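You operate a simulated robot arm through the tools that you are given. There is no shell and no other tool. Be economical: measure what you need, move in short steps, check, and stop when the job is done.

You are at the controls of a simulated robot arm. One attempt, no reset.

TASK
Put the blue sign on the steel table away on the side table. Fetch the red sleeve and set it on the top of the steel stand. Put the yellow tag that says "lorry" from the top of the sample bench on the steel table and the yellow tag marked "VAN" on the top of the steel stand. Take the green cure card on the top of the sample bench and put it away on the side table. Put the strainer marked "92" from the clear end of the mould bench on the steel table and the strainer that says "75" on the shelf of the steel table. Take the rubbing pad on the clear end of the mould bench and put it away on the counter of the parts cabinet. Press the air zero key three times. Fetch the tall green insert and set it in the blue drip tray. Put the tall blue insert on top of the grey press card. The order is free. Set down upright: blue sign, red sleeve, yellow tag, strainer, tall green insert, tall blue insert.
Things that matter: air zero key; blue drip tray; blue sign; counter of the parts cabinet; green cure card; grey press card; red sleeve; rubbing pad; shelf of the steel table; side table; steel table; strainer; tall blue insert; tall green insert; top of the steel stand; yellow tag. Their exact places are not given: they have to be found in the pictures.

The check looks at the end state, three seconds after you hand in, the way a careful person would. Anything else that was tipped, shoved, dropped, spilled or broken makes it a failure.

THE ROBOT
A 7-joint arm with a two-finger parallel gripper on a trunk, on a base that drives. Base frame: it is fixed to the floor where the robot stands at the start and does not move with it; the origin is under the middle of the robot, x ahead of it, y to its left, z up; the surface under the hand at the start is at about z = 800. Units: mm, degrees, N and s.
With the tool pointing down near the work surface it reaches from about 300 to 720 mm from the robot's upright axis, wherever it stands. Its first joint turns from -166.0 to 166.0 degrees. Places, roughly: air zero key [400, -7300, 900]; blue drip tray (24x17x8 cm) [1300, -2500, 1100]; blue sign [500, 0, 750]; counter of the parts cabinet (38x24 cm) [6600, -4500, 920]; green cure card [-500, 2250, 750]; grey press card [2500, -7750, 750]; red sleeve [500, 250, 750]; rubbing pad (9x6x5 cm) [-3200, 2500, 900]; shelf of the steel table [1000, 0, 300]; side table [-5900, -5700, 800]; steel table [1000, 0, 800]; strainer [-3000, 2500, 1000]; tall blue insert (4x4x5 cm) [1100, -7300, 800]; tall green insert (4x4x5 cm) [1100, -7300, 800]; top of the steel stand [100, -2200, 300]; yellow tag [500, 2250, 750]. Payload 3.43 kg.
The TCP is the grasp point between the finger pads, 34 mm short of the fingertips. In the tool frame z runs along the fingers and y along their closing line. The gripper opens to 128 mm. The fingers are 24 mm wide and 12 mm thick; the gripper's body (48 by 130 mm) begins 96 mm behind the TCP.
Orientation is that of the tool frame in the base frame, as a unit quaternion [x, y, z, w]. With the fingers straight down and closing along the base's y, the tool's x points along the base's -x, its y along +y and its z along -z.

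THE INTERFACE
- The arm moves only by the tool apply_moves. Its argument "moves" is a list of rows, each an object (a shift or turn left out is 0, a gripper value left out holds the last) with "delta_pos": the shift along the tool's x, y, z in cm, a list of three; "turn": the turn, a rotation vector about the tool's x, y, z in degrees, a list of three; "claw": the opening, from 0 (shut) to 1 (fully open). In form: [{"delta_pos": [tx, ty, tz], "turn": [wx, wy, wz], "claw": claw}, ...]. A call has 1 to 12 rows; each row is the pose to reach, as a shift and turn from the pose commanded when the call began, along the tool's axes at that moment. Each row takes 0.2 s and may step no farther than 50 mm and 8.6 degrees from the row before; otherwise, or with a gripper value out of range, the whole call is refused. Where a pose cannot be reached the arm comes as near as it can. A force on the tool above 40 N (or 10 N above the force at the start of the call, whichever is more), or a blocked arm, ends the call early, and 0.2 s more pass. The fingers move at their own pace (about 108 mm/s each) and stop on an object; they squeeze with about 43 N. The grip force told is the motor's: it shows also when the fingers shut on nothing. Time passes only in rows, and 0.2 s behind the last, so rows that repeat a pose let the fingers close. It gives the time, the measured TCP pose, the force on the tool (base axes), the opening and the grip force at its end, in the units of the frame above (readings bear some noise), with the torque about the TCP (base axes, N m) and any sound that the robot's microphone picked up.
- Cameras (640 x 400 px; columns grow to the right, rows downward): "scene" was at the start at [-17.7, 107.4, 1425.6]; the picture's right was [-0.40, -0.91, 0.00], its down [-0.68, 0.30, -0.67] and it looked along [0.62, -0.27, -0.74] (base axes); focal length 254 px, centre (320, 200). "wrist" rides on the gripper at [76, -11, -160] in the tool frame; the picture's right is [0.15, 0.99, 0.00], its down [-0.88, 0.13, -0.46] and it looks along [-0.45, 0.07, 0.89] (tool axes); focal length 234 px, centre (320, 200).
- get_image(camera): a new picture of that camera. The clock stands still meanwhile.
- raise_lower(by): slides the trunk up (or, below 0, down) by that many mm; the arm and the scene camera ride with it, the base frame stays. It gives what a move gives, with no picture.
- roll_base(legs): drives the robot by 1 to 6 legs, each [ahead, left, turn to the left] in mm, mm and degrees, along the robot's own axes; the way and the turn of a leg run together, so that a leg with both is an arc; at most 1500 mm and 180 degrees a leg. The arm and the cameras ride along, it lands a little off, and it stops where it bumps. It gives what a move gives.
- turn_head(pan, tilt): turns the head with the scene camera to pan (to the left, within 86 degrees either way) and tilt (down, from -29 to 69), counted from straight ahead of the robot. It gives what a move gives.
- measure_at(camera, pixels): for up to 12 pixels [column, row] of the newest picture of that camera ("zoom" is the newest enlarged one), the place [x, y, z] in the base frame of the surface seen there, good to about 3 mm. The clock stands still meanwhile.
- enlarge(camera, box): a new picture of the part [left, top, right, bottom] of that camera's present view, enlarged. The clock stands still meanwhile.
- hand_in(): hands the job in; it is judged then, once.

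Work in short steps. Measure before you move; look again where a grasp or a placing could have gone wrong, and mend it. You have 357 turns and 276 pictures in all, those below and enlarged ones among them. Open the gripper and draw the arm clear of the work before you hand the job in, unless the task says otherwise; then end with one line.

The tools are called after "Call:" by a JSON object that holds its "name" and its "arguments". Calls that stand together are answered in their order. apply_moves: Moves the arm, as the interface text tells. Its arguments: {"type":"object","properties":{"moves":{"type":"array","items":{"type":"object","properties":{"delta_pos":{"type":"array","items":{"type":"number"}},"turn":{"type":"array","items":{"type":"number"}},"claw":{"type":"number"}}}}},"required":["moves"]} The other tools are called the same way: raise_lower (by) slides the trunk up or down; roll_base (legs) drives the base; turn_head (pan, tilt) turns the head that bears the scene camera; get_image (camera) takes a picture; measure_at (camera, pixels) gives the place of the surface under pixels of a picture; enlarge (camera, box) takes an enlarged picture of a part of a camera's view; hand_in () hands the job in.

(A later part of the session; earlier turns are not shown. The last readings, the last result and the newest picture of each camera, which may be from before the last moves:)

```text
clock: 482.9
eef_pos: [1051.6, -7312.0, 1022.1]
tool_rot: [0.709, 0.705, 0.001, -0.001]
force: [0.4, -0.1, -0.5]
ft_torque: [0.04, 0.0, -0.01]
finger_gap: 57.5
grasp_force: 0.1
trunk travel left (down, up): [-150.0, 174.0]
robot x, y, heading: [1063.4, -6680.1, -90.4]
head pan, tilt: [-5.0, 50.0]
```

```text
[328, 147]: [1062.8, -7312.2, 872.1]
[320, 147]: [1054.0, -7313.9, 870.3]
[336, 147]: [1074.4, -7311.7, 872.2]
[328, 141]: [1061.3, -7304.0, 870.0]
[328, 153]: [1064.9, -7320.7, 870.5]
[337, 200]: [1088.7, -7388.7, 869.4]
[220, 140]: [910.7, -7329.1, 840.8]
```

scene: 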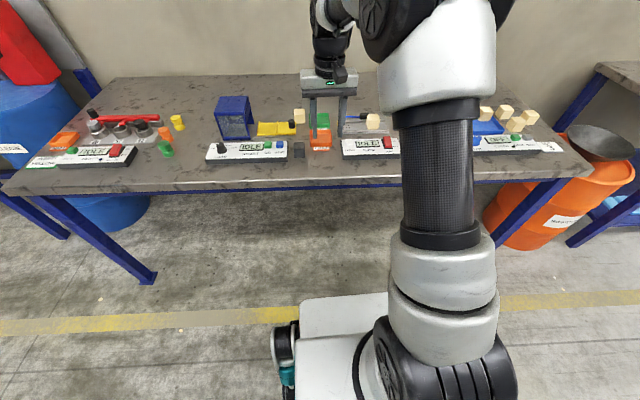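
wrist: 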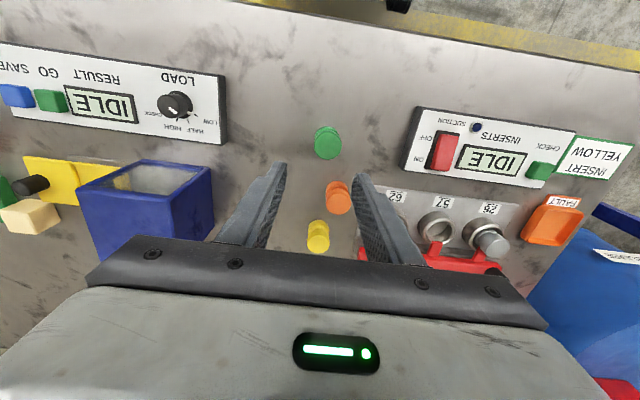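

Green centre ≈(1063,−7308). Descend, close, lift slowly.

Call:
{"name": "apply_moves", "arguments": {"moves": [{"delta_pos": [0.3, 1.15, 0]}, {"delta_pos": [0.3, 1.15, 4.5]}, {"delta_pos": [0.3, 1.15, 9]}, {"delta_pos": [0.3, 1.15, 13]}, {"delta_pos": [0.3, 1.15, 16.4]}, {"delta_pos": [0.3, 1.15, 16.4]}, {"delta_pos": [0.3, 1.15, 16.4], "claw": 0}, {"delta_pos": [0.3, 1.15, 16.4], "claw": 0}, {"delta_pos": [0.3, 1.15, 16.4], "claw": 0}]}}

Call:
{"name": "apply_moves", "arguments": {"moves": [{"delta_pos": [0, 0, -0.5]}, {"delta_pos": [0, 0, -1.5]}, {"delta_pos": [0, 0, -3]}, {"delta_pos": [0, 0, -5]}, {"delta_pos": [0, 0, -7]}, {"delta_pos": [0, 0, -9]}, {"delta_pos": [0, 0, -12]}, {"delta_pos": [0, 0, -15]}, {"delta_pos": [0, 0, -17]}, {"delta_pos": [0, 0, -17]}]}}

Call:
{"name": "get_image", "arguments": {"camera": "wrist"}}

```text
clock: 484.9
eef_pos: [1064.5, -7309.5, 858.2]
tool_rot: [0.709, 0.705, 0.0, -0.001]
force: [0.3, 0.3, 0.0]
ft_torque: [0.03, 0.02, 0.02]
finger_gap: 36.7
grasp_force: 43.0
trunk travel left (down, up): [-150.0, 174.0]
robot x, y, heading: [1063.7, -6679.7, -90.3]
head pan, tilt: [-5.0, 50.0]
```

```text
clock: 487.1
eef_pos: [1063.4, -7308.3, 1030.7]
tool_rot: [0.709, 0.705, 0.0, 0.0]
force: [-0.3, -0.9, -1.0]
ft_torque: [0.02, -0.02, -0.01]
finger_gap: 37.0
grasp_force: 43.4
trunk travel left (down, up): [-150.0, 174.0]
robot x, y, heading: [1063.8, -6681.2, -90.4]
head pan, tilt: [-5.0, 50.0]
```

```text
185 pictures are left
```

wrist: 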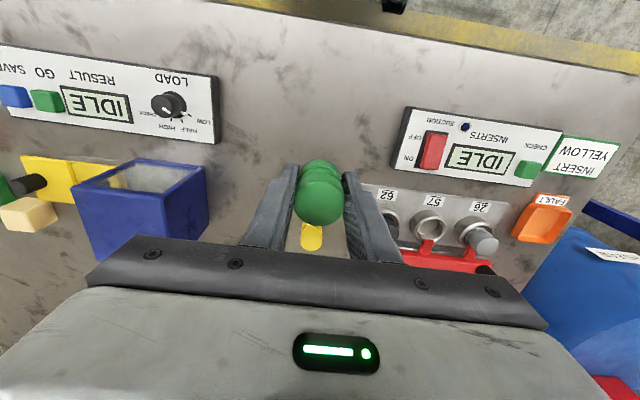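

Green insert held. Back off, turn north and look for the way to the tray ledge.

Call:
{"name": "roll_base", "arguments": {"legs": [[-500, 0, 0], [0, 0, 180], [400, 0, 0]]}}

Call:
{"name": "turn_head", "arguments": {"pan": -15, "tilt": 20}}

Call:
{"name": "get_image", "arguments": {"camera": "scene"}}

```text
clock: 499.7
eef_pos: [1051.9, -5150.4, 1030.3]
tool_rot: [0.711, -0.703, 0.0, 0.001]
force: [-0.2, -0.1, -0.6]
ft_torque: [-0.02, 0.03, -0.01]
finger_gap: 36.9
grasp_force: 42.8
trunk travel left (down, up): [-150.0, 174.0]
robot x, y, heading: [1064.4, -5774.0, 90.3]
head pan, tilt: [-5.0, 50.0]
```

```text
clock: 500.7
eef_pos: [1051.1, -5150.4, 1030.0]
tool_rot: [0.712, -0.703, 0.001, 0.0]
force: [0.1, -1.2, -1.1]
ft_torque: [0.0, -0.02, -0.01]
finger_gap: 36.8
grasp_force: 42.9
trunk travel left (down, up): [-150.0, 174.0]
robot x, y, heading: [1063.5, -5779.9, 90.5]
head pan, tilt: [-15.0, 20.0]
```

```text
184 pictures are left
```

scene: 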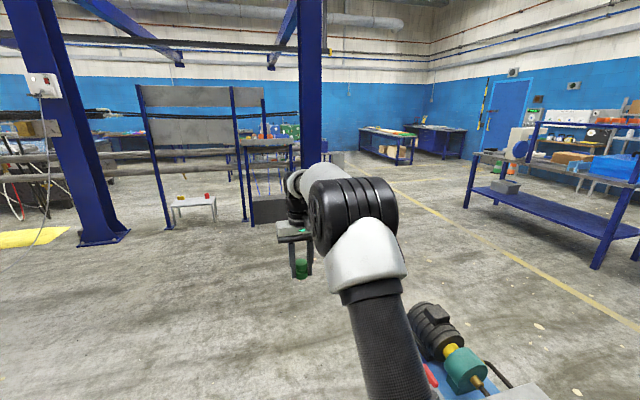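

Call:
{"name": "measure_at", "arguments": {"camera": "scene", "pixels": [[420, 320], [430, 350], [470, 385], [250, 215], [265, 140], [240, 140], [290, 145], [200, 200]]}}

Call:
{"name": "enlarge", "arguments": {"camera": "scene", "box": [220, 80, 320, 240]}}

```text
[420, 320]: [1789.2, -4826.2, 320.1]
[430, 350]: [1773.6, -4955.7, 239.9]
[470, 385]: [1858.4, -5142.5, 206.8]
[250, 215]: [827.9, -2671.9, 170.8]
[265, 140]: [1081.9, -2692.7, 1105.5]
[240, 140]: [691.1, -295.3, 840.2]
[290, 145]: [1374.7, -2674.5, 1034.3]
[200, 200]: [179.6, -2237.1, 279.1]
```

```text
2.50 times, centred on (270, 160) of scene
```

zoom: 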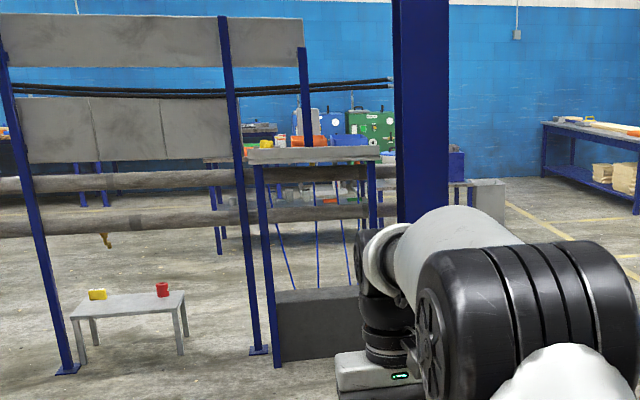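

Ledge's back edge y≈−2690, x 830–1410. Drive north to y≈−3500 and raise the trunk.

Call:
{"name": "roll_base", "arguments": {"legs": [[1200, -100, 0], [1000, -140, 0]]}}

Call:
{"name": "raise_lower", "arguments": {"by": 174}}

Call:
{"name": "turn_head", "arguments": {"pan": 5, "tilt": 30}}

Call:
{"name": "get_image", "arguments": {"camera": "scene"}}

```text
clock: 511.6
eef_pos: [1288.3, -2939.2, 1031.2]
tool_rot: [-0.706, 0.708, -0.001, 0.0]
force: [1.1, -0.3, 0.0]
ft_torque: [0.01, 0.02, 0.0]
finger_gap: 36.8
grasp_force: 42.7
trunk travel left (down, up): [-150.0, 174.0]
robot x, y, heading: [1291.7, -3563.0, 90.0]
head pan, tilt: [-15.0, 20.0]
```

```text
clock: 513.6
eef_pos: [1286.6, -2939.7, 1203.9]
tool_rot: [-0.706, 0.708, -0.001, 0.0]
force: [-0.2, -0.3, -0.8]
ft_torque: [-0.02, 0.02, 0.02]
finger_gap: 36.7
grasp_force: 43.3
trunk travel left (down, up): [-324.0, 0.0]
robot x, y, heading: [1291.3, -3568.6, 89.7]
head pan, tilt: [-15.0, 20.0]
```

```text
clock: 514.4
eef_pos: [1287.8, -2939.6, 1204.3]
tool_rot: [-0.706, 0.709, 0.0, 0.0]
force: [0.6, 0.8, -0.2]
ft_torque: [0.0, -0.02, -0.01]
finger_gap: 36.9
grasp_force: 43.5
trunk travel left (down, up): [-324.0, 0.0]
robot x, y, heading: [1288.1, -3564.7, 89.4]
head pan, tilt: [5.0, 30.0]
```

```text
182 pictures are left
```

scene: 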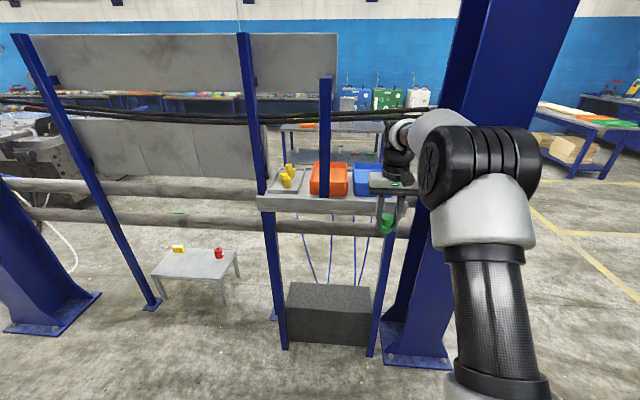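

Call:
{"name": "enlarge", "arguments": {"camera": "scene", "box": [250, 60, 450, 230]}}

Call:
{"name": "measure_at", "arguments": {"camera": "zoom", "pixels": [[325, 150], [325, 70], [265, 265], [400, 265], [410, 215], [348, 215], [385, 200], [415, 235], [350, 235], [385, 130], [420, 125], [250, 215]]}}

```text
2.35 times, centred on (350, 145) of scene
```

zoom: 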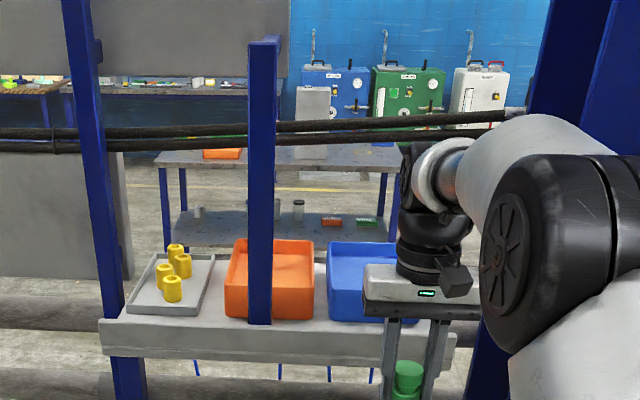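

```text
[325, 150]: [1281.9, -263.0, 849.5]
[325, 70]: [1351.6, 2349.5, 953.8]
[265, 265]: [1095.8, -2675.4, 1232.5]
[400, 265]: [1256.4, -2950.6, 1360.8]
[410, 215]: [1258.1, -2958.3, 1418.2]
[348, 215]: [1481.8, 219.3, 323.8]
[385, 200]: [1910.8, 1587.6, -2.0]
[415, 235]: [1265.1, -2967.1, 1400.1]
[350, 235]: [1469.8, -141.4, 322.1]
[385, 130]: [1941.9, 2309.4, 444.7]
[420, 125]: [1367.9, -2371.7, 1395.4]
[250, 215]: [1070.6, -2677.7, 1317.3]
```

Call:
{"name": "measure_at", "arguments": {"camera": "zoom", "pixels": [[333, 290], [375, 290], [335, 310], [333, 250], [375, 246], [350, 275], [355, 260], [310, 290], [110, 340], [455, 350], [375, 315]]}}

```text
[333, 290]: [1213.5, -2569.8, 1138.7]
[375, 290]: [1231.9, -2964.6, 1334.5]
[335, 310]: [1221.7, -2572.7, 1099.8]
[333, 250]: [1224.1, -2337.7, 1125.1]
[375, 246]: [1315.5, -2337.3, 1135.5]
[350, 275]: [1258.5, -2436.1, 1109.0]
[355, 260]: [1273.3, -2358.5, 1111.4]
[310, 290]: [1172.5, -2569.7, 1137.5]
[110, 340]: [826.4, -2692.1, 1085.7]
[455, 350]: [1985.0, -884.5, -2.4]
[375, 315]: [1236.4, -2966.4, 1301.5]
```

Tray x≈1215–1385, y −2335..−2572, floor z 1109, rim ≈1143. Raise 5 cm and drive 460 mm ahead so that the TCP is over the tray centre.

Call:
{"name": "apply_moves", "arguments": {"moves": [{"delta_pos": [0, 0, -2.5]}, {"delta_pos": [0, 0, -5]}, {"delta_pos": [0, 0, -5]}]}}

Call:
{"name": "roll_base", "arguments": {"legs": [[450, -15, 0.5]]}}

Call:
{"name": "get_image", "arguments": {"camera": "wrist"}}

Call:
{"name": "get_image", "arguments": {"camera": "scene"}}

```text
clock: 515.2
eef_pos: [1287.3, -2939.1, 1253.9]
tool_rot: [-0.706, 0.708, 0.0, 0.0]
force: [0.2, -0.7, 0.6]
ft_torque: [-0.02, 0.02, 0.03]
finger_gap: 36.9
grasp_force: 43.2
trunk travel left (down, up): [-324.0, 0.0]
robot x, y, heading: [1288.6, -3562.4, 89.4]
head pan, tilt: [5.0, 30.0]
```

```text
clock: 518.0
eef_pos: [1299.3, -2487.4, 1254.1]
tool_rot: [0.709, -0.706, 0.0, 0.001]
force: [-0.1, 0.1, -1.6]
ft_torque: [-0.04, -0.01, -0.03]
finger_gap: 36.5
grasp_force: 42.9
trunk travel left (down, up): [-324.0, 0.0]
robot x, y, heading: [1306.3, -3116.8, 90.2]
head pan, tilt: [5.0, 30.0]
```

```text
180 pictures are left
```

wrist: 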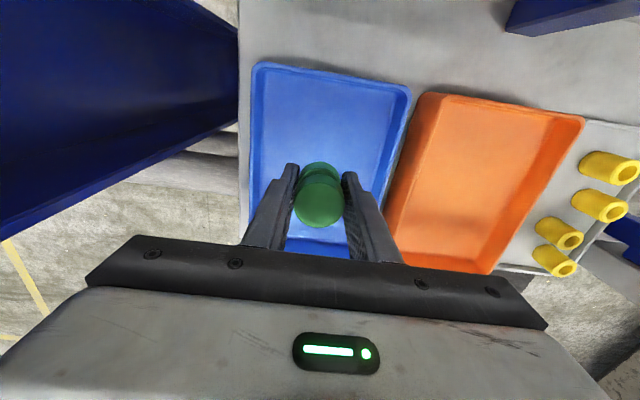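

```text
179 pictures are left
```

scene: 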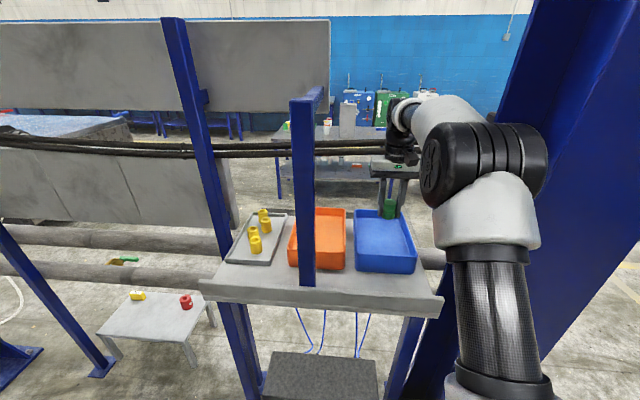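

Call:
{"name": "measure_at", "arguments": {"camera": "scene", "pixels": [[540, 165], [500, 130], [560, 150], [600, 200], [405, 150], [400, 105], [330, 150]]}}

Call:
{"name": "measure_at", "arguments": {"camera": "wrist", "pixels": [[262, 75], [400, 95], [330, 130], [280, 180], [380, 160], [250, 65], [330, 72], [410, 90]]}}

```text
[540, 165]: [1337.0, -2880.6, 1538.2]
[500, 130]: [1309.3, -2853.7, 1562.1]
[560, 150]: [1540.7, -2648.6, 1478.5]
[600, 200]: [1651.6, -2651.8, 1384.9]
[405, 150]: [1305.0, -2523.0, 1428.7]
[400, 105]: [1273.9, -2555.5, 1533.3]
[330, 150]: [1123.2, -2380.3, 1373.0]
```

```text
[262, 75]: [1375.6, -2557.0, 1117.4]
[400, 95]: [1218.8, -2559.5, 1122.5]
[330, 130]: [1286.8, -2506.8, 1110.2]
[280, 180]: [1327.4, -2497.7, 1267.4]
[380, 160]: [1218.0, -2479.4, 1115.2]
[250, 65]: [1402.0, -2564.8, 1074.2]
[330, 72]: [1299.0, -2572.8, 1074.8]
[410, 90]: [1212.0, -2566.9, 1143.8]
```

Centred over the tray. Lower to just above the floor.

Call:
{"name": "apply_moves", "arguments": {"moves": [{"delta_pos": [0, 0, 3]}, {"delta_pos": [0, 0, 6]}, {"delta_pos": [0, 0, 8.5]}, {"delta_pos": [0, 0, 9.4]}, {"delta_pos": [0, 0, 9.9]}, {"delta_pos": [0, 0, 10.3]}, {"delta_pos": [0, 0, 10.3]}]}}

```text
clock: 519.6
eef_pos: [1299.2, -2487.5, 1149.3]
tool_rot: [0.708, -0.706, 0.0, 0.0]
force: [-0.4, -0.6, -0.4]
ft_torque: [0.0, -0.02, -0.01]
finger_gap: 36.9
grasp_force: 42.5
trunk travel left (down, up): [-324.0, 0.0]
robot x, y, heading: [1306.2, -3113.8, 90.1]
head pan, tilt: [5.0, 30.0]
```

Call:
{"name": "apply_moves", "arguments": {"moves": [{"delta_pos": [0, 0, 0.15]}, {"delta_pos": [0, 0, 0.3]}, {"delta_pos": [0, 0, 0.3]}]}}

```text
clock: 520.4
eef_pos: [1299.8, -2487.4, 1148.3]
tool_rot: [0.708, -0.706, 0.0, -0.002]
force: [0.9, 0.8, 9.5]
ft_torque: [0.03, -0.03, -0.02]
finger_gap: 36.8
grasp_force: 42.8
trunk travel left (down, up): [-324.0, 0.0]
robot x, y, heading: [1304.0, -3114.6, 90.1]
head pan, tilt: [5.0, 30.0]
```

Contact. Release and rise.

Call:
{"name": "apply_moves", "arguments": {"moves": [{"delta_pos": [0, 0, -0.1], "claw": 0.33}, {"delta_pos": [0, 0, -0.1], "claw": 0.4}, {"delta_pos": [0, 0, -0.1], "claw": 0.45}, {"delta_pos": [0, 0, -2]}, {"delta_pos": [0, 0, -5]}, {"delta_pos": [0, 0, -9]}, {"delta_pos": [0, 0, -11]}, {"delta_pos": [0, 0, -11]}]}}

Call:
{"name": "get_image", "arguments": {"camera": "wrist"}}

```text
clock: 522.2
eef_pos: [1299.8, -2488.0, 1256.3]
tool_rot: [0.708, -0.706, 0.0, 0.0]
force: [0.2, -0.2, 0.0]
ft_torque: [-0.03, 0.01, 0.0]
finger_gap: 57.6
grasp_force: 0.0
trunk travel left (down, up): [-324.0, 0.0]
robot x, y, heading: [1309.6, -3109.8, 90.2]
head pan, tilt: [5.0, 30.0]
```

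```text
178 pictures are left
```

wrist: 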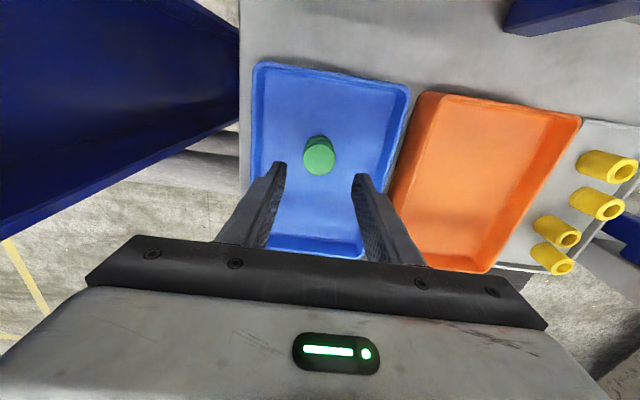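

Green insert stands in the blue tray. Retreat, lower the trunk and drive back round the east end toward the north side.

Call:
{"name": "roll_base", "arguments": {"legs": [[-450, 0, 0], [0, -1030, 0], [1250, 0, 0], [1050, 0, 0], [0, 1400, 0], [0, 1400, 0]]}}

Call:
{"name": "raise_lower", "arguments": {"by": -174}}

```text
clock: 571.9
eef_pos: [-414.7, -579.8, 1257.1]
tool_rot: [-0.695, 0.719, -0.001, 0.0]
force: [0.3, -0.4, -0.3]
ft_torque: [0.0, 0.03, 0.01]
finger_gap: 57.6
grasp_force: 0.0
trunk travel left (down, up): [-324.0, 0.0]
robot x, y, heading: [-430.5, -1208.7, 88.2]
head pan, tilt: [5.0, 30.0]
```

```text
clock: 573.8
eef_pos: [-415.3, -579.7, 1082.7]
tool_rot: [-0.695, 0.719, 0.0, 0.0]
force: [-0.2, -1.0, -0.4]
ft_torque: [-0.04, -0.02, -0.01]
finger_gap: 57.8
grasp_force: 0.0
trunk travel left (down, up): [-150.0, 174.0]
robot x, y, heading: [-432.1, -1204.3, 88.1]
head pan, tilt: [5.0, 30.0]
```

Drive to the north aisle and look west at the mould bench.

Call:
{"name": "roll_base", "arguments": {"legs": [[1200, 0, 2], [1100, 0, 0], [0, 0, 60]]}}

Call:
{"name": "turn_head", "arguments": {"pan": 10, "tilt": 25}}

Call:
{"name": "get_image", "arguments": {"camera": "scene"}}

```text
clock: 587.8
eef_pos: [-995.6, 1373.7, 1082.6]
tool_rot: [0.971, -0.24, 0.001, 0.0]
force: [0.2, -0.2, 0.1]
ft_torque: [0.03, 0.0, 0.0]
finger_gap: 57.7
grasp_force: 0.2
trunk travel left (down, up): [-150.0, 174.0]
robot x, y, heading: [-438.8, 1084.4, 152.2]
head pan, tilt: [5.0, 30.0]
```

```text
clock: 588.5
eef_pos: [-994.9, 1373.3, 1083.9]
tool_rot: [0.971, -0.241, 0.0, -0.001]
force: [0.3, -0.2, -0.3]
ft_torque: [-0.03, 0.01, -0.02]
finger_gap: 57.8
grasp_force: 0.0
trunk travel left (down, up): [-150.0, 174.0]
robot x, y, heading: [-438.8, 1084.4, 152.1]
head pan, tilt: [10.0, 25.0]
```

```text
177 pictures are left
```

scene: 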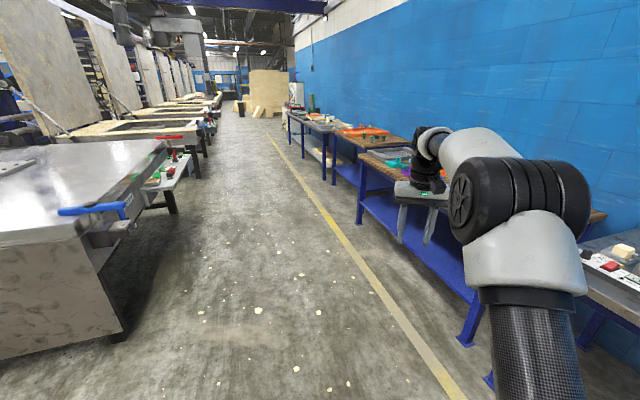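

Call:
{"name": "measure_at", "arguments": {"camera": "scene", "pixels": [[115, 235], [125, 340], [195, 180], [165, 175], [360, 220], [345, 215], [332, 180], [370, 132], [320, 125], [310, 120], [465, 340], [250, 180]]}}

Call:
{"name": "enlarge", "arguments": {"camera": "scene", "box": [270, 80, 430, 180]}}

```text
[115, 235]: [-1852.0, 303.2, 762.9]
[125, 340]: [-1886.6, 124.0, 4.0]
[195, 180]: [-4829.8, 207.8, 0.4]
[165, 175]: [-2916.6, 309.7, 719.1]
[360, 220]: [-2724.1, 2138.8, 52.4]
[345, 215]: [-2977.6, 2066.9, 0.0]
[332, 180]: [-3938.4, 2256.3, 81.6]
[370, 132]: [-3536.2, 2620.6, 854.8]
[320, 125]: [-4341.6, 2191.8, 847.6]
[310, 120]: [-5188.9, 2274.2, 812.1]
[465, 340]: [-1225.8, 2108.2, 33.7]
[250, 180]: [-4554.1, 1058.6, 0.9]
```

```text
4.00 times, centred on (350, 130) of scene
```

zoom: 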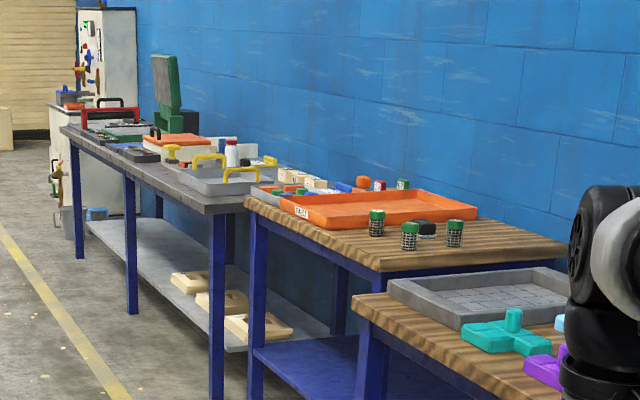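

Three green-capped strainers and a dark pad stand at the end of the mould bench. Drive to (−2950,1400) facing it.

Call:
{"name": "roll_base", "arguments": {"legs": [[0, 0, 28], [1250, -100, 0], [1250, -100, 0], [0, 0, -90]]}}

Call:
{"name": "turn_head", "arguments": {"pan": 0, "tilt": 40}}

Call:
{"name": "get_image", "arguments": {"camera": "scene"}}

```text
clock: 606.0
eef_pos: [-2924.7, 1851.2, 1082.2]
tool_rot: [0.717, -0.697, 0.0, 0.0]
force: [-0.5, 0.5, -0.1]
ft_torque: [0.01, -0.07, 0.0]
finger_gap: 57.4
grasp_force: 0.1
trunk travel left (down, up): [-150.0, 174.0]
robot x, y, heading: [-2902.1, 1226.0, 91.4]
head pan, tilt: [10.0, 25.0]
```

```text
clock: 606.7
eef_pos: [-2924.3, 1851.4, 1082.3]
tool_rot: [0.716, -0.698, -0.001, 0.001]
force: [0.2, 0.7, -0.7]
ft_torque: [0.01, 0.01, -0.02]
finger_gap: 57.8
grasp_force: 0.1
trunk travel left (down, up): [-150.0, 174.0]
robot x, y, heading: [-2908.3, 1224.4, 91.5]
head pan, tilt: [0.0, 40.0]
```

```text
175 pictures are left
```

scene: 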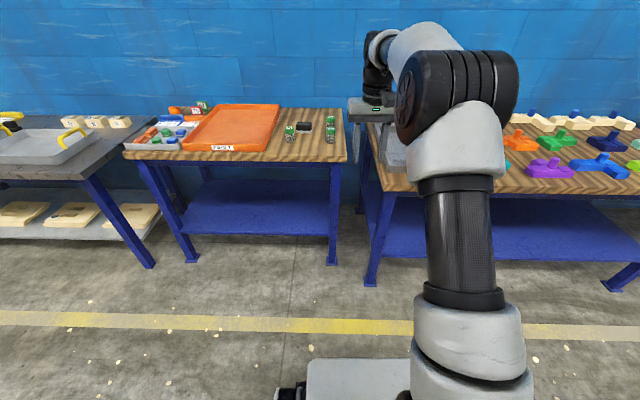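

Call:
{"name": "enlarge", "arguments": {"camera": "scene", "box": [260, 95, 350, 165]}}

Call:
{"name": "measure_at", "arguments": {"camera": "zoom", "pixels": [[185, 190], [270, 200], [470, 120], [465, 240], [560, 360], [150, 360], [470, 180], [195, 240]]}}

```text
5.71 times, centred on (305, 130) of scene
```

zoom: 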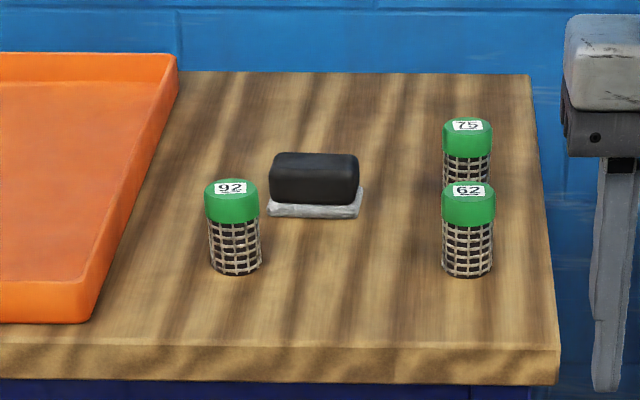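

```text
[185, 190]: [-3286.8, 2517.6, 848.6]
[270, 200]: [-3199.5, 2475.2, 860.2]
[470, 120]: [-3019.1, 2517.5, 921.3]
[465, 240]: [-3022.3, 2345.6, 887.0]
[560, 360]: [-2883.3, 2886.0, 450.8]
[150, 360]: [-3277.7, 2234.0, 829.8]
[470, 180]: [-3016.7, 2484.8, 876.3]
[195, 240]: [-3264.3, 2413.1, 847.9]
```

Strainers: 92 at ≈(−3232,2400), 62 at (−3020,2360), 75 at (−3020,2510); pad at (−3170,2480). Approach to (−3130,1790).

Call:
{"name": "roll_base", "arguments": {"legs": [[0, 0, -1.5], [560, 220, 0]]}}

Call:
{"name": "turn_head", "arguments": {"pan": 10, "tilt": 45}}

Call:
{"name": "get_image", "arguments": {"camera": "wrist"}}

Call:
{"name": "get_image", "arguments": {"camera": "scene"}}

```text
clock: 610.5
eef_pos: [-3135.6, 2400.9, 1082.9]
tool_rot: [0.708, -0.706, 0.0, 0.0]
force: [-0.7, 0.4, 0.4]
ft_torque: [0.0, 0.02, -0.03]
finger_gap: 57.7
grasp_force: 0.1
trunk travel left (down, up): [-150.0, 174.0]
robot x, y, heading: [-3124.1, 1777.0, 90.1]
head pan, tilt: [0.0, 40.0]
```

```text
clock: 611.2
eef_pos: [-3134.7, 2401.4, 1082.7]
tool_rot: [0.708, -0.706, 0.0, 0.0]
force: [0.2, 0.8, -0.1]
ft_torque: [-0.01, -0.05, -0.01]
finger_gap: 57.3
grasp_force: 0.0
trunk travel left (down, up): [-150.0, 174.0]
robot x, y, heading: [-3127.6, 1775.0, 90.0]
head pan, tilt: [10.0, 45.0]
```

```text
173 pictures are left
```

wrist: 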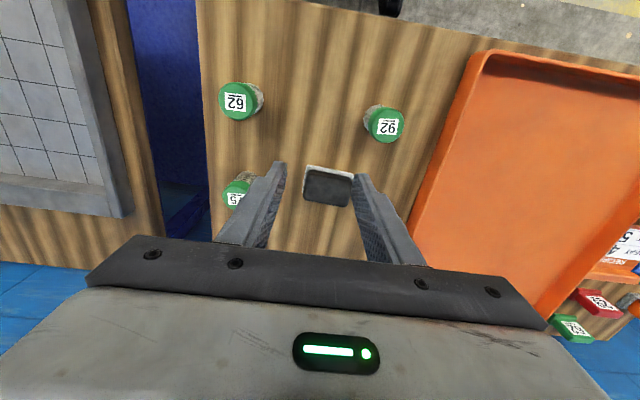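

```text
172 pictures are left
```

scene: 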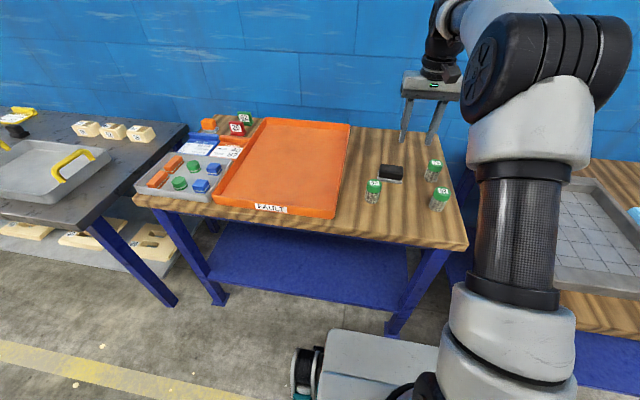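

Call:
{"name": "enlarge", "arguments": {"camera": "scene", "box": [340, 130, 470, 230]}}

Call:
{"name": "measure_at", "arguments": {"camera": "wrist", "pixels": [[387, 126], [371, 124], [403, 126], [387, 110], [387, 141], [239, 100], [328, 187], [305, 180], [350, 205], [330, 170], [237, 195], [430, 170]]}}

```text
4.00 times, centred on (405, 180) of scene
```

zoom: 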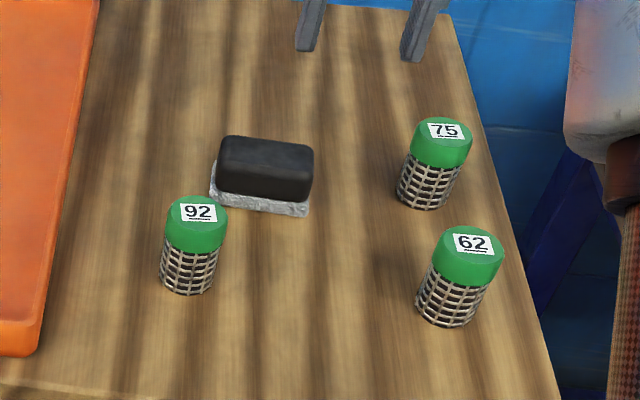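

```text
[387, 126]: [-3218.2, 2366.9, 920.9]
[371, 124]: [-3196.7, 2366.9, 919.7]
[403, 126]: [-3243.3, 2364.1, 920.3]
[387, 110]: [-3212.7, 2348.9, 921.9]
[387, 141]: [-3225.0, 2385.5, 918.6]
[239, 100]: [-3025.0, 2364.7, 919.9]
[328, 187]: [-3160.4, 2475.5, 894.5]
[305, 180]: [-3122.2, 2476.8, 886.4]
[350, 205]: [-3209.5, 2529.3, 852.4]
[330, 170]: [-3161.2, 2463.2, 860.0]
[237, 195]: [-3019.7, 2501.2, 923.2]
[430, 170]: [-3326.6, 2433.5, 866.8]
```

92's centre ≈(−3220,2366), top z 921. Move over with opening 0.5 and check.

Call:
{"name": "apply_moves", "arguments": {"moves": [{"delta_pos": [1.7, 4.2, 0], "claw": 0.5}, {"delta_pos": [3.5, 8.5, 0]}, {"delta_pos": [3.5, 8.5, 4.5]}, {"delta_pos": [3.5, 8.5, 9]}, {"delta_pos": [3.5, 8.5, 11]}, {"delta_pos": [3.5, 8.5, 11]}]}}

Call:
{"name": "get_image", "arguments": {"camera": "wrist"}}

```text
clock: 612.6
eef_pos: [-3219.4, 2365.1, 971.2]
tool_rot: [0.708, -0.706, 0.0, 0.0]
force: [-0.3, -0.3, 0.2]
ft_torque: [-0.01, -0.02, 0.0]
finger_gap: 64.2
grasp_force: 0.1
trunk travel left (down, up): [-150.0, 174.0]
robot x, y, heading: [-3127.5, 1774.2, 89.8]
head pan, tilt: [10.0, 45.0]
```

```text
170 pictures are left
```

wrist: 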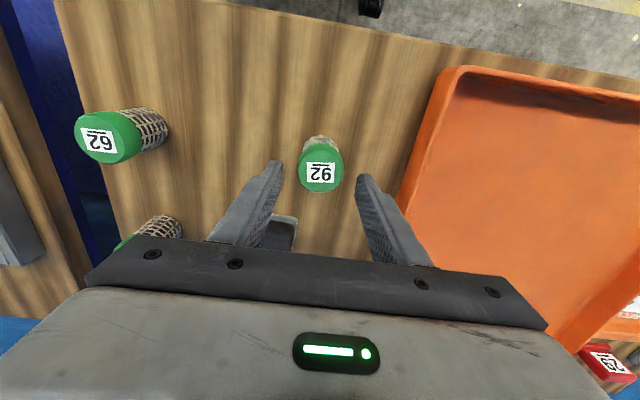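

Centred (320,168 as expected). Descend to 900, close, lift slowly.

Call:
{"name": "apply_moves", "arguments": {"moves": [{"delta_pos": [0, 0, 3.5]}, {"delta_pos": [0, 0, 7.1]}, {"delta_pos": [0, 0, 7.1]}, {"delta_pos": [0, 0, 7.1], "claw": 0}, {"delta_pos": [0, 0, 7.1], "claw": 0}, {"delta_pos": [0, 0, 7.1], "claw": 0}]}}

Call:
{"name": "apply_moves", "arguments": {"moves": [{"delta_pos": [0, 0, -0.5]}, {"delta_pos": [0, 0, -1.5]}, {"delta_pos": [0, 0, -3]}, {"delta_pos": [0, 0, -5]}, {"delta_pos": [0, 0, -7]}, {"delta_pos": [0, 0, -9]}, {"delta_pos": [0, 0, -12]}, {"delta_pos": [0, 0, -15]}, {"delta_pos": [0, 0, -17]}, {"delta_pos": [0, 0, -17]}]}}

Call:
{"name": "get_image", "arguments": {"camera": "wrist"}}

```text
clock: 614.0
eef_pos: [-3218.6, 2364.6, 901.8]
tool_rot: [0.709, -0.705, 0.001, 0.0]
force: [0.6, 0.2, 0.7]
ft_torque: [-0.02, 0.02, 0.03]
finger_gap: 44.1
grasp_force: 42.8
trunk travel left (down, up): [-150.0, 174.0]
robot x, y, heading: [-3129.9, 1771.4, 90.0]
head pan, tilt: [10.0, 45.0]
```

```text
clock: 616.2
eef_pos: [-3220.2, 2366.6, 1070.5]
tool_rot: [0.709, -0.705, 0.001, 0.0]
force: [0.2, -0.7, -0.2]
ft_torque: [0.03, 0.01, -0.01]
finger_gap: 44.2
grasp_force: 42.6
trunk travel left (down, up): [-150.0, 174.0]
robot x, y, heading: [-3129.9, 1776.1, 90.2]
head pan, tilt: [10.0, 45.0]
```

```text
169 pictures are left
```

wrist: 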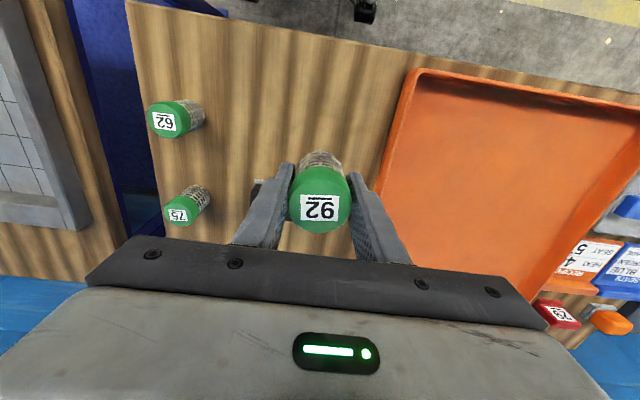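

Held. Drive east along the aisle to the steel table's north side.

Call:
{"name": "roll_base", "arguments": {"legs": [[-500, 0, 0], [0, 0, -90], [1200, 0, 0], [1200, 0, 0], [1150, 0, 0], [0, 0, -90]]}}

Call:
{"name": "turn_head", "arguments": {"pan": 0, "tilt": 45}}

Call:
{"name": "get_image", "arguments": {"camera": "scene"}}

```text
clock: 643.9
eef_pos: [490.8, 753.2, 1072.1]
tool_rot: [0.722, 0.692, 0.0, 0.0]
force: [0.8, -0.5, -1.2]
ft_torque: [-0.02, 0.02, -0.02]
finger_gap: 44.1
grasp_force: 43.0
trunk travel left (down, up): [-150.0, 174.0]
robot x, y, heading: [426.3, 1347.8, -92.7]
head pan, tilt: [10.0, 45.0]
```

```text
clock: 644.6
eef_pos: [489.7, 753.4, 1071.8]
tool_rot: [0.723, 0.691, 0.001, 0.0]
force: [0.5, 0.1, -0.5]
ft_torque: [0.01, 0.0, 0.01]
finger_gap: 44.0
grasp_force: 43.5
trunk travel left (down, up): [-150.0, 174.0]
robot x, y, heading: [426.8, 1350.1, -92.7]
head pan, tilt: [0.0, 45.0]
```

```text
168 pictures are left
```

scene: 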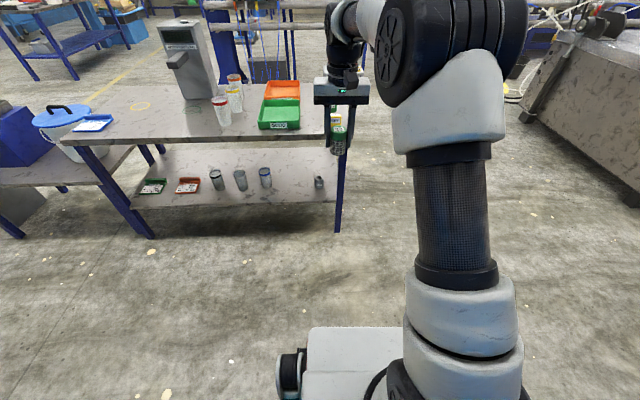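

Call:
{"name": "measure_at", "arguments": {"camera": "scene", "pixels": [[265, 186], [240, 188], [218, 188], [319, 187], [290, 190], [290, 200], [300, 180], [340, 200], [330, 225], [290, 140], [230, 200]]}}

Call:
{"name": "roll_base", "arguments": {"legs": [[0, 0, 2.7], [620, 30, 0]]}}

Call:
{"name": "get_image", "arguments": {"camera": "wrist"}}

```text
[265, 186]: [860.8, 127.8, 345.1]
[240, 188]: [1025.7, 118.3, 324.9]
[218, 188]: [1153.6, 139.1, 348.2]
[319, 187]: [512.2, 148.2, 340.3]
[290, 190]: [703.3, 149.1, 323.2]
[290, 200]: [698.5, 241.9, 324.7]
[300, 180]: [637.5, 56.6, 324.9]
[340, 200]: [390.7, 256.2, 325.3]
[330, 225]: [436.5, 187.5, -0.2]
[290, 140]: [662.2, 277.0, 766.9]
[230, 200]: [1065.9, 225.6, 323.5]
```

```text
clock: 648.5
eef_pos: [561.7, 138.0, 1071.1]
tool_rot: [0.702, 0.713, 0.0, 0.0]
force: [-0.1, 0.6, -1.6]
ft_torque: [-0.02, 0.03, -0.01]
finger_gap: 43.8
grasp_force: 42.8
trunk travel left (down, up): [-150.0, 174.0]
robot x, y, heading: [462.2, 730.6, -88.9]
head pan, tilt: [0.0, 45.0]
```

```text
167 pictures are left
```

wrist: 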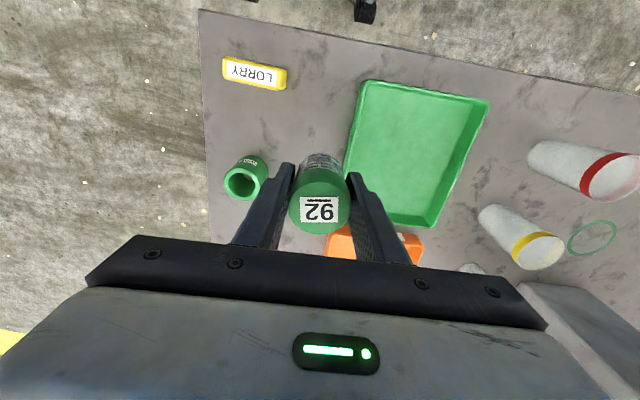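

Shift to (548,110) and lower to about 1 cm above the table.

Call:
{"name": "apply_moves", "arguments": {"moves": [{"delta_pos": [-1.4, -0.7, 0]}, {"delta_pos": [-2.8, -1.4, 0]}, {"delta_pos": [-2.8, -1.4, 4.5]}, {"delta_pos": [-2.8, -1.4, 9]}, {"delta_pos": [-2.8, -1.4, 13.5]}, {"delta_pos": [-2.8, -1.4, 17.5]}, {"delta_pos": [-2.8, -1.4, 20.3]}, {"delta_pos": [-2.8, -1.4, 20.3]}]}}

Call:
{"name": "get_image", "arguments": {"camera": "wrist"}}

```text
clock: 650.3
eef_pos: [548.0, 109.0, 867.9]
tool_rot: [0.702, 0.712, 0.0, 0.0]
force: [0.0, -0.1, -0.8]
ft_torque: [0.0, -0.01, 0.01]
finger_gap: 44.0
grasp_force: 43.0
trunk travel left (down, up): [-150.0, 174.0]
robot x, y, heading: [462.1, 723.9, -89.3]
head pan, tilt: [0.0, 45.0]
```

```text
166 pictures are left
```

wrist: 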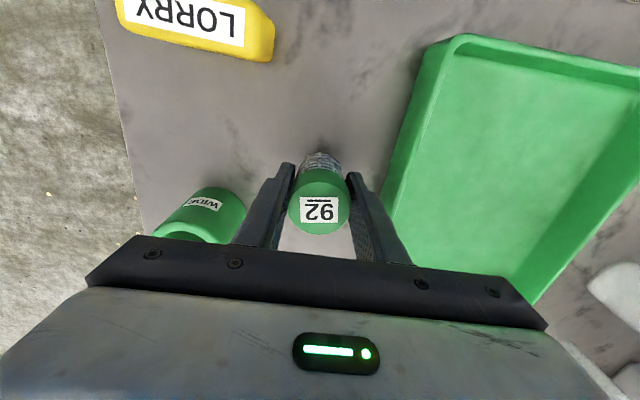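

Call:
{"name": "apply_moves", "arguments": {"moves": [{"delta_pos": [0, 0, 0.6]}, {"delta_pos": [0, 0, 1.1]}, {"delta_pos": [0, 0, 1.4]}, {"delta_pos": [0, 0, 1.6]}, {"delta_pos": [0, 0, 1.6]}]}}

```text
clock: 651.5
eef_pos: [548.0, 110.2, 852.7]
tool_rot: [0.701, 0.713, 0.0, -0.001]
force: [0.2, -0.7, -1.2]
ft_torque: [0.03, 0.01, -0.03]
finger_gap: 43.9
grasp_force: 42.9
trunk travel left (down, up): [-150.0, 174.0]
robot x, y, heading: [462.7, 728.0, -89.2]
head pan, tilt: [0.0, 45.0]
```

Call:
{"name": "apply_moves", "arguments": {"moves": [{"delta_pos": [0, 0, 0.15]}, {"delta_pos": [0, 0, 0.3]}, {"delta_pos": [0, 0, 0.3]}]}}

```text
clock: 652.3
eef_pos: [547.0, 109.8, 852.3]
tool_rot: [0.702, 0.713, -0.001, 0.001]
force: [0.2, 5.4, 17.9]
ft_torque: [0.26, 0.29, -0.09]
finger_gap: 44.2
grasp_force: 43.1
trunk travel left (down, up): [-150.0, 174.0]
robot x, y, heading: [463.2, 725.5, -89.5]
head pan, tilt: [0.0, 45.0]
```

Contact; release and rise.

Call:
{"name": "apply_moves", "arguments": {"moves": [{"delta_pos": [0, 0, -0.15], "claw": 0.38}, {"delta_pos": [0, 0, -0.15], "claw": 0.45}, {"delta_pos": [0, 0, -0.15], "claw": 0.48}, {"delta_pos": [0, 0, -2]}, {"delta_pos": [0, 0, -5]}, {"delta_pos": [0, 0, -9]}, {"delta_pos": [0, 0, -13.5]}, {"delta_pos": [0, 0, -18]}, {"delta_pos": [0, 0, -22]}, {"delta_pos": [0, 0, -22]}]}}

Call:
{"name": "get_image", "arguments": {"camera": "wrist"}}

Call:
{"name": "turn_head", "arguments": {"pan": 10, "tilt": 50}}

Call:
{"name": "get_image", "arguments": {"camera": "scene"}}

```text
clock: 654.5
eef_pos: [548.3, 108.9, 1069.5]
tool_rot: [0.701, 0.713, 0.0, -0.001]
force: [-0.1, -0.5, -0.9]
ft_torque: [-0.02, -0.04, -0.04]
finger_gap: 61.2
grasp_force: 0.0
trunk travel left (down, up): [-150.0, 174.0]
robot x, y, heading: [458.9, 726.4, -89.4]
head pan, tilt: [0.0, 45.0]
```

```text
165 pictures are left
```

wrist: 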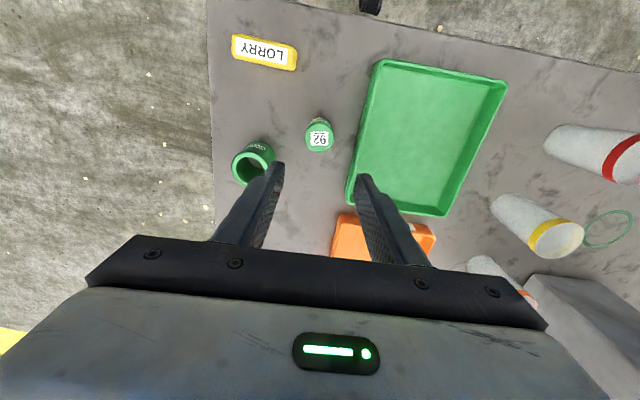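

```text
clock: 655.2
eef_pos: [548.2, 108.7, 1071.0]
tool_rot: [0.701, 0.713, 0.0, 0.0]
force: [-0.1, -0.5, -1.1]
ft_torque: [0.02, -0.04, 0.0]
finger_gap: 61.4
grasp_force: 0.0
trunk travel left (down, up): [-150.0, 174.0]
robot x, y, heading: [462.2, 723.6, -89.3]
head pan, tilt: [10.0, 50.0]
```

```text
164 pictures are left
```

scene: 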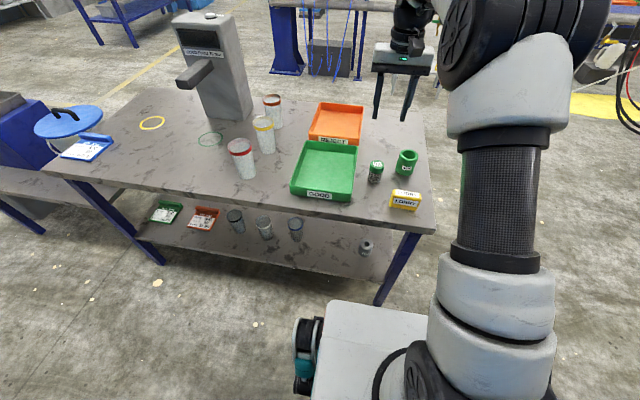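

92 stands upright on the steel table. For strainer 75 → shelf I need a tilted grasp (≈30°). Drive back to the mould bench.

Call:
{"name": "roll_base", "arguments": {"legs": [[-560, 0, -0.6], [0, 0, -90], [1150, 0, 0], [1150, 0, 0], [1090, 0, 0], [0, 0, -90]]}}

Call:
{"name": "turn_head", "arguments": {"pan": 5, "tilt": 40}}

Call:
{"name": "get_image", "arguments": {"camera": "scene"}}

```text
clock: 682.4
eef_pos: [-3036.7, 1835.6, 1068.9]
tool_rot: [0.722, -0.691, 0.0, 0.0]
force: [0.4, -0.4, -0.9]
ft_torque: [0.02, 0.0, -0.01]
finger_gap: 61.5
grasp_force: 0.1
trunk travel left (down, up): [-150.0, 174.0]
robot x, y, heading: [-2936.8, 1222.5, 92.2]
head pan, tilt: [10.0, 50.0]
```

```text
clock: 683.1
eef_pos: [-3038.9, 1836.0, 1069.4]
tool_rot: [0.722, -0.692, 0.001, 0.0]
force: [-0.9, 0.6, -0.1]
ft_torque: [0.0, 0.05, 0.03]
finger_gap: 61.3
grasp_force: 0.0
trunk travel left (down, up): [-150.0, 174.0]
robot x, y, heading: [-2937.5, 1219.0, 92.3]
head pan, tilt: [5.0, 40.0]
```

```text
163 pictures are left
```

scene: 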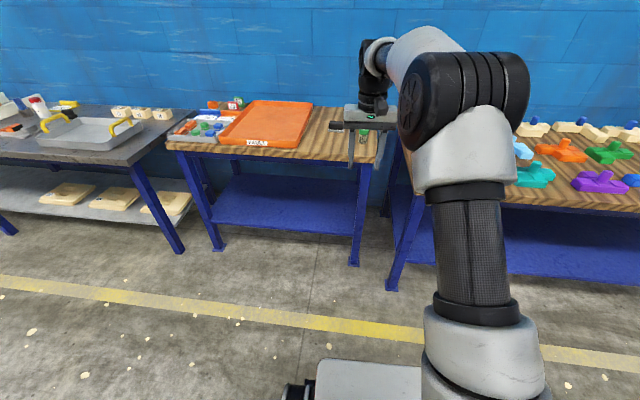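

Call:
{"name": "measure_at", "arguments": {"camera": "scene", "pixels": [[280, 230], [280, 150], [355, 250], [215, 240], [300, 200]]}}

Call:
{"name": "roll_base", "arguments": {"legs": [[0, 0, -2.3], [600, 0, 0]]}}

Call:
{"name": "get_image", "arguments": {"camera": "wrist"}}

```text
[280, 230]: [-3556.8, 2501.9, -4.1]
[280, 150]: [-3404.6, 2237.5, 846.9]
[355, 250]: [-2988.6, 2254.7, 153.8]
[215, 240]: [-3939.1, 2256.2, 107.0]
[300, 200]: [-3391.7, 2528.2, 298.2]
```

```text
clock: 686.8
eef_pos: [-3015.0, 2403.2, 1070.7]
tool_rot: [0.707, -0.707, 0.0, 0.0]
force: [-0.1, 0.6, -0.1]
ft_torque: [0.01, 0.01, 0.03]
finger_gap: 61.3
grasp_force: 0.1
trunk travel left (down, up): [-150.0, 174.0]
robot x, y, heading: [-2938.4, 1785.4, 89.7]
head pan, tilt: [5.0, 40.0]
stopped in leg 2: the robot was blocked; the commanded pose is now the measured one
```

```text
162 pictures are left
```

wrist: 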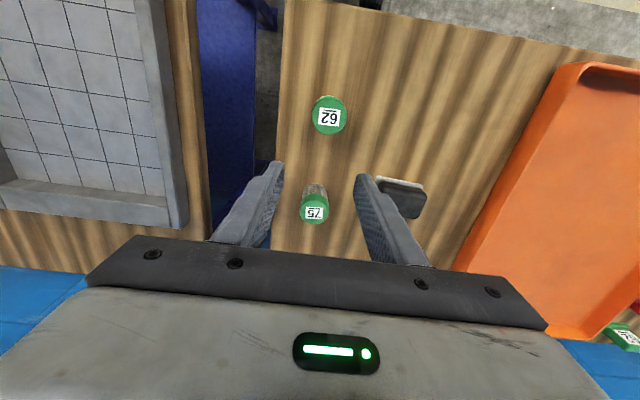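

The base lightly touched the neighbour bench's leg. Back off 20 mm and shift left 130 mm to stay clear.

Call:
{"name": "roll_base", "arguments": {"legs": [[-20, 0, 0], [0, 130, 0]]}}

Call:
{"name": "get_image", "arguments": {"camera": "wrist"}}

Call:
{"name": "turn_head", "arguments": {"pan": -20, "tilt": 50}}

Call:
{"name": "get_image", "arguments": {"camera": "scene"}}

```text
clock: 689.1
eef_pos: [-3142.9, 2384.2, 1069.6]
tool_rot: [-0.706, 0.708, -0.001, 0.0]
force: [-0.3, 1.0, -0.8]
ft_torque: [-0.01, 0.0, 0.01]
finger_gap: 61.3
grasp_force: 0.1
trunk travel left (down, up): [-150.0, 174.0]
robot x, y, heading: [-3067.9, 1765.7, 89.9]
head pan, tilt: [5.0, 40.0]
```

```text
161 pictures are left
```

wrist: 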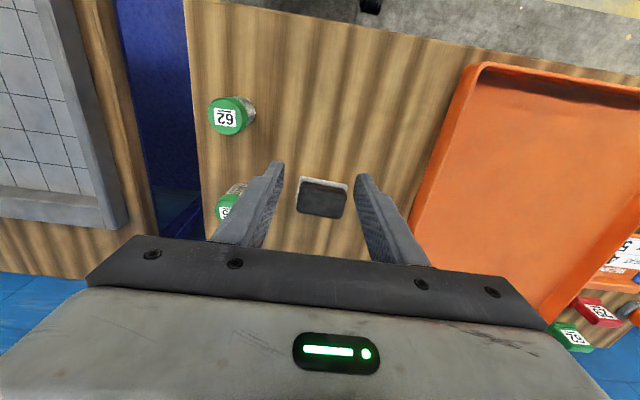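

```text
clock: 690.0
eef_pos: [-3142.9, 2384.6, 1069.9]
tool_rot: [-0.706, 0.708, 0.0, 0.0]
force: [0.8, 0.4, -0.2]
ft_torque: [0.0, 0.01, -0.04]
finger_gap: 61.3
grasp_force: 0.0
trunk travel left (down, up): [-150.0, 174.0]
robot x, y, heading: [-3068.8, 1760.6, 89.6]
head pan, tilt: [-20.0, 50.0]
```

```text
160 pictures are left
```

scene: 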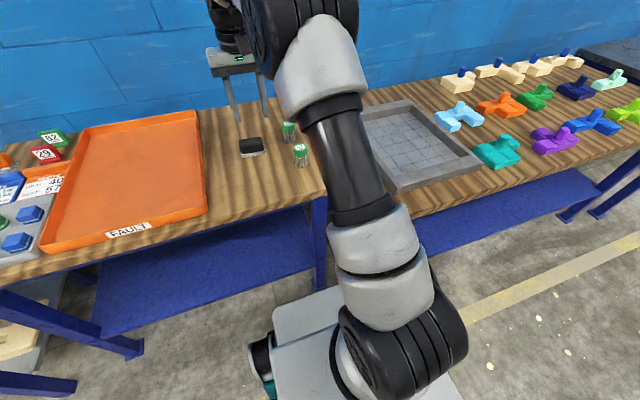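

All items undisturbed. Measure strainer 75 and 62 exactly.

Call:
{"name": "enlarge", "arguments": {"camera": "scene", "box": [230, 100, 330, 180]}}

Call:
{"name": "measure_at", "arguments": {"camera": "zoom", "pixels": [[348, 140], [330, 140], [372, 140], [350, 128], [350, 160], [420, 270], [400, 265], [440, 265], [360, 215]]}}

```text
5.00 times, centred on (280, 140) of scene
```

zoom: 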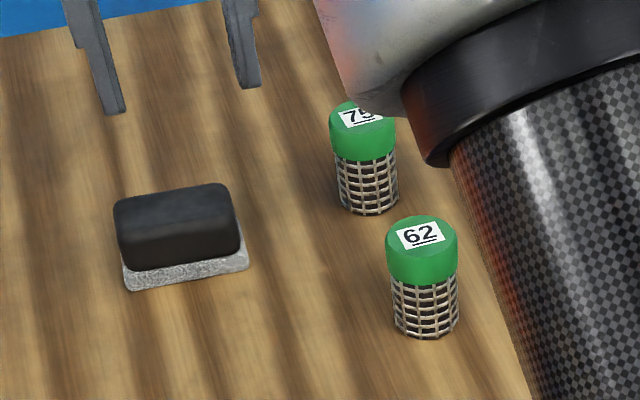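

```text
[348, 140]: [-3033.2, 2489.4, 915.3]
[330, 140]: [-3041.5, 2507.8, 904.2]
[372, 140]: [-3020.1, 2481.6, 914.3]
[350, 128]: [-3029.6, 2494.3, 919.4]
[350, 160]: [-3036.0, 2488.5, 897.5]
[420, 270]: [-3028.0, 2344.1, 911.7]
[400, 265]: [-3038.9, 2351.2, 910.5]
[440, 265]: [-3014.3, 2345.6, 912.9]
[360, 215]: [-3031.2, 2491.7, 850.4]
```

75's centre ≈(−3020,2505), top 921. Tilt the hand 30° (fingers forward) at height first.

Call:
{"name": "apply_moves", "arguments": {"moves": [{"turn": [0, -7.5, 0]}, {"turn": [0, -15, 0]}, {"turn": [0, -22.5, 0]}, {"turn": [0, -30, 0]}, {"turn": [0, -30, 0]}]}}

```text
clock: 691.2
eef_pos: [-3143.2, 2384.4, 1070.6]
tool_rot: [-0.683, 0.683, 0.184, 0.184]
force: [-0.3, 0.3, -0.2]
ft_torque: [0.02, 0.02, -0.01]
finger_gap: 61.6
grasp_force: 0.0
trunk travel left (down, up): [-150.0, 174.0]
robot x, y, heading: [-3068.9, 1762.6, 89.6]
head pan, tilt: [-20.0, 50.0]
```

Tilt is right (tool z = (0,0.5,−0.87)). Move above 75.

Call:
{"name": "apply_moves", "arguments": {"moves": [{"delta_pos": [-1.8, -3, 2.8]}, {"delta_pos": [-3.7, -6.1, 5.6]}, {"delta_pos": [-5.5, -9.2, 8.4]}, {"delta_pos": [-7.4, -12.3, 11.2]}, {"delta_pos": [-7.4, -12.3, 11.2]}]}}

Call:
{"name": "get_image", "arguments": {"camera": "wrist"}}

```text
clock: 692.4
eef_pos: [-3018.6, 2502.8, 1010.6]
tool_rot: [-0.683, 0.683, 0.183, 0.183]
force: [0.4, 0.2, 0.5]
ft_torque: [-0.01, 0.01, 0.03]
finger_gap: 61.3
grasp_force: 0.0
trunk travel left (down, up): [-150.0, 174.0]
robot x, y, heading: [-3064.9, 1760.9, 89.9]
head pan, tilt: [-20.0, 50.0]
```

```text
158 pictures are left
```

wrist: 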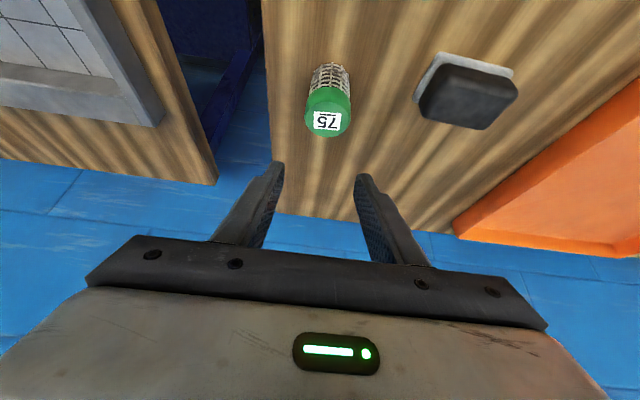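

Call:
{"name": "measure_at", "arguments": {"camera": "wrist", "pixels": [[327, 120], [308, 112], [350, 112], [327, 134], [327, 104], [327, 75]]}}

```text
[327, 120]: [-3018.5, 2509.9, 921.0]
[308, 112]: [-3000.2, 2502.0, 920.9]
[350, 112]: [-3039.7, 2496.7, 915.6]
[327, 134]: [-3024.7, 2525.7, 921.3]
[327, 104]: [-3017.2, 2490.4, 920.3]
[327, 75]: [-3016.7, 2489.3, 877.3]
```

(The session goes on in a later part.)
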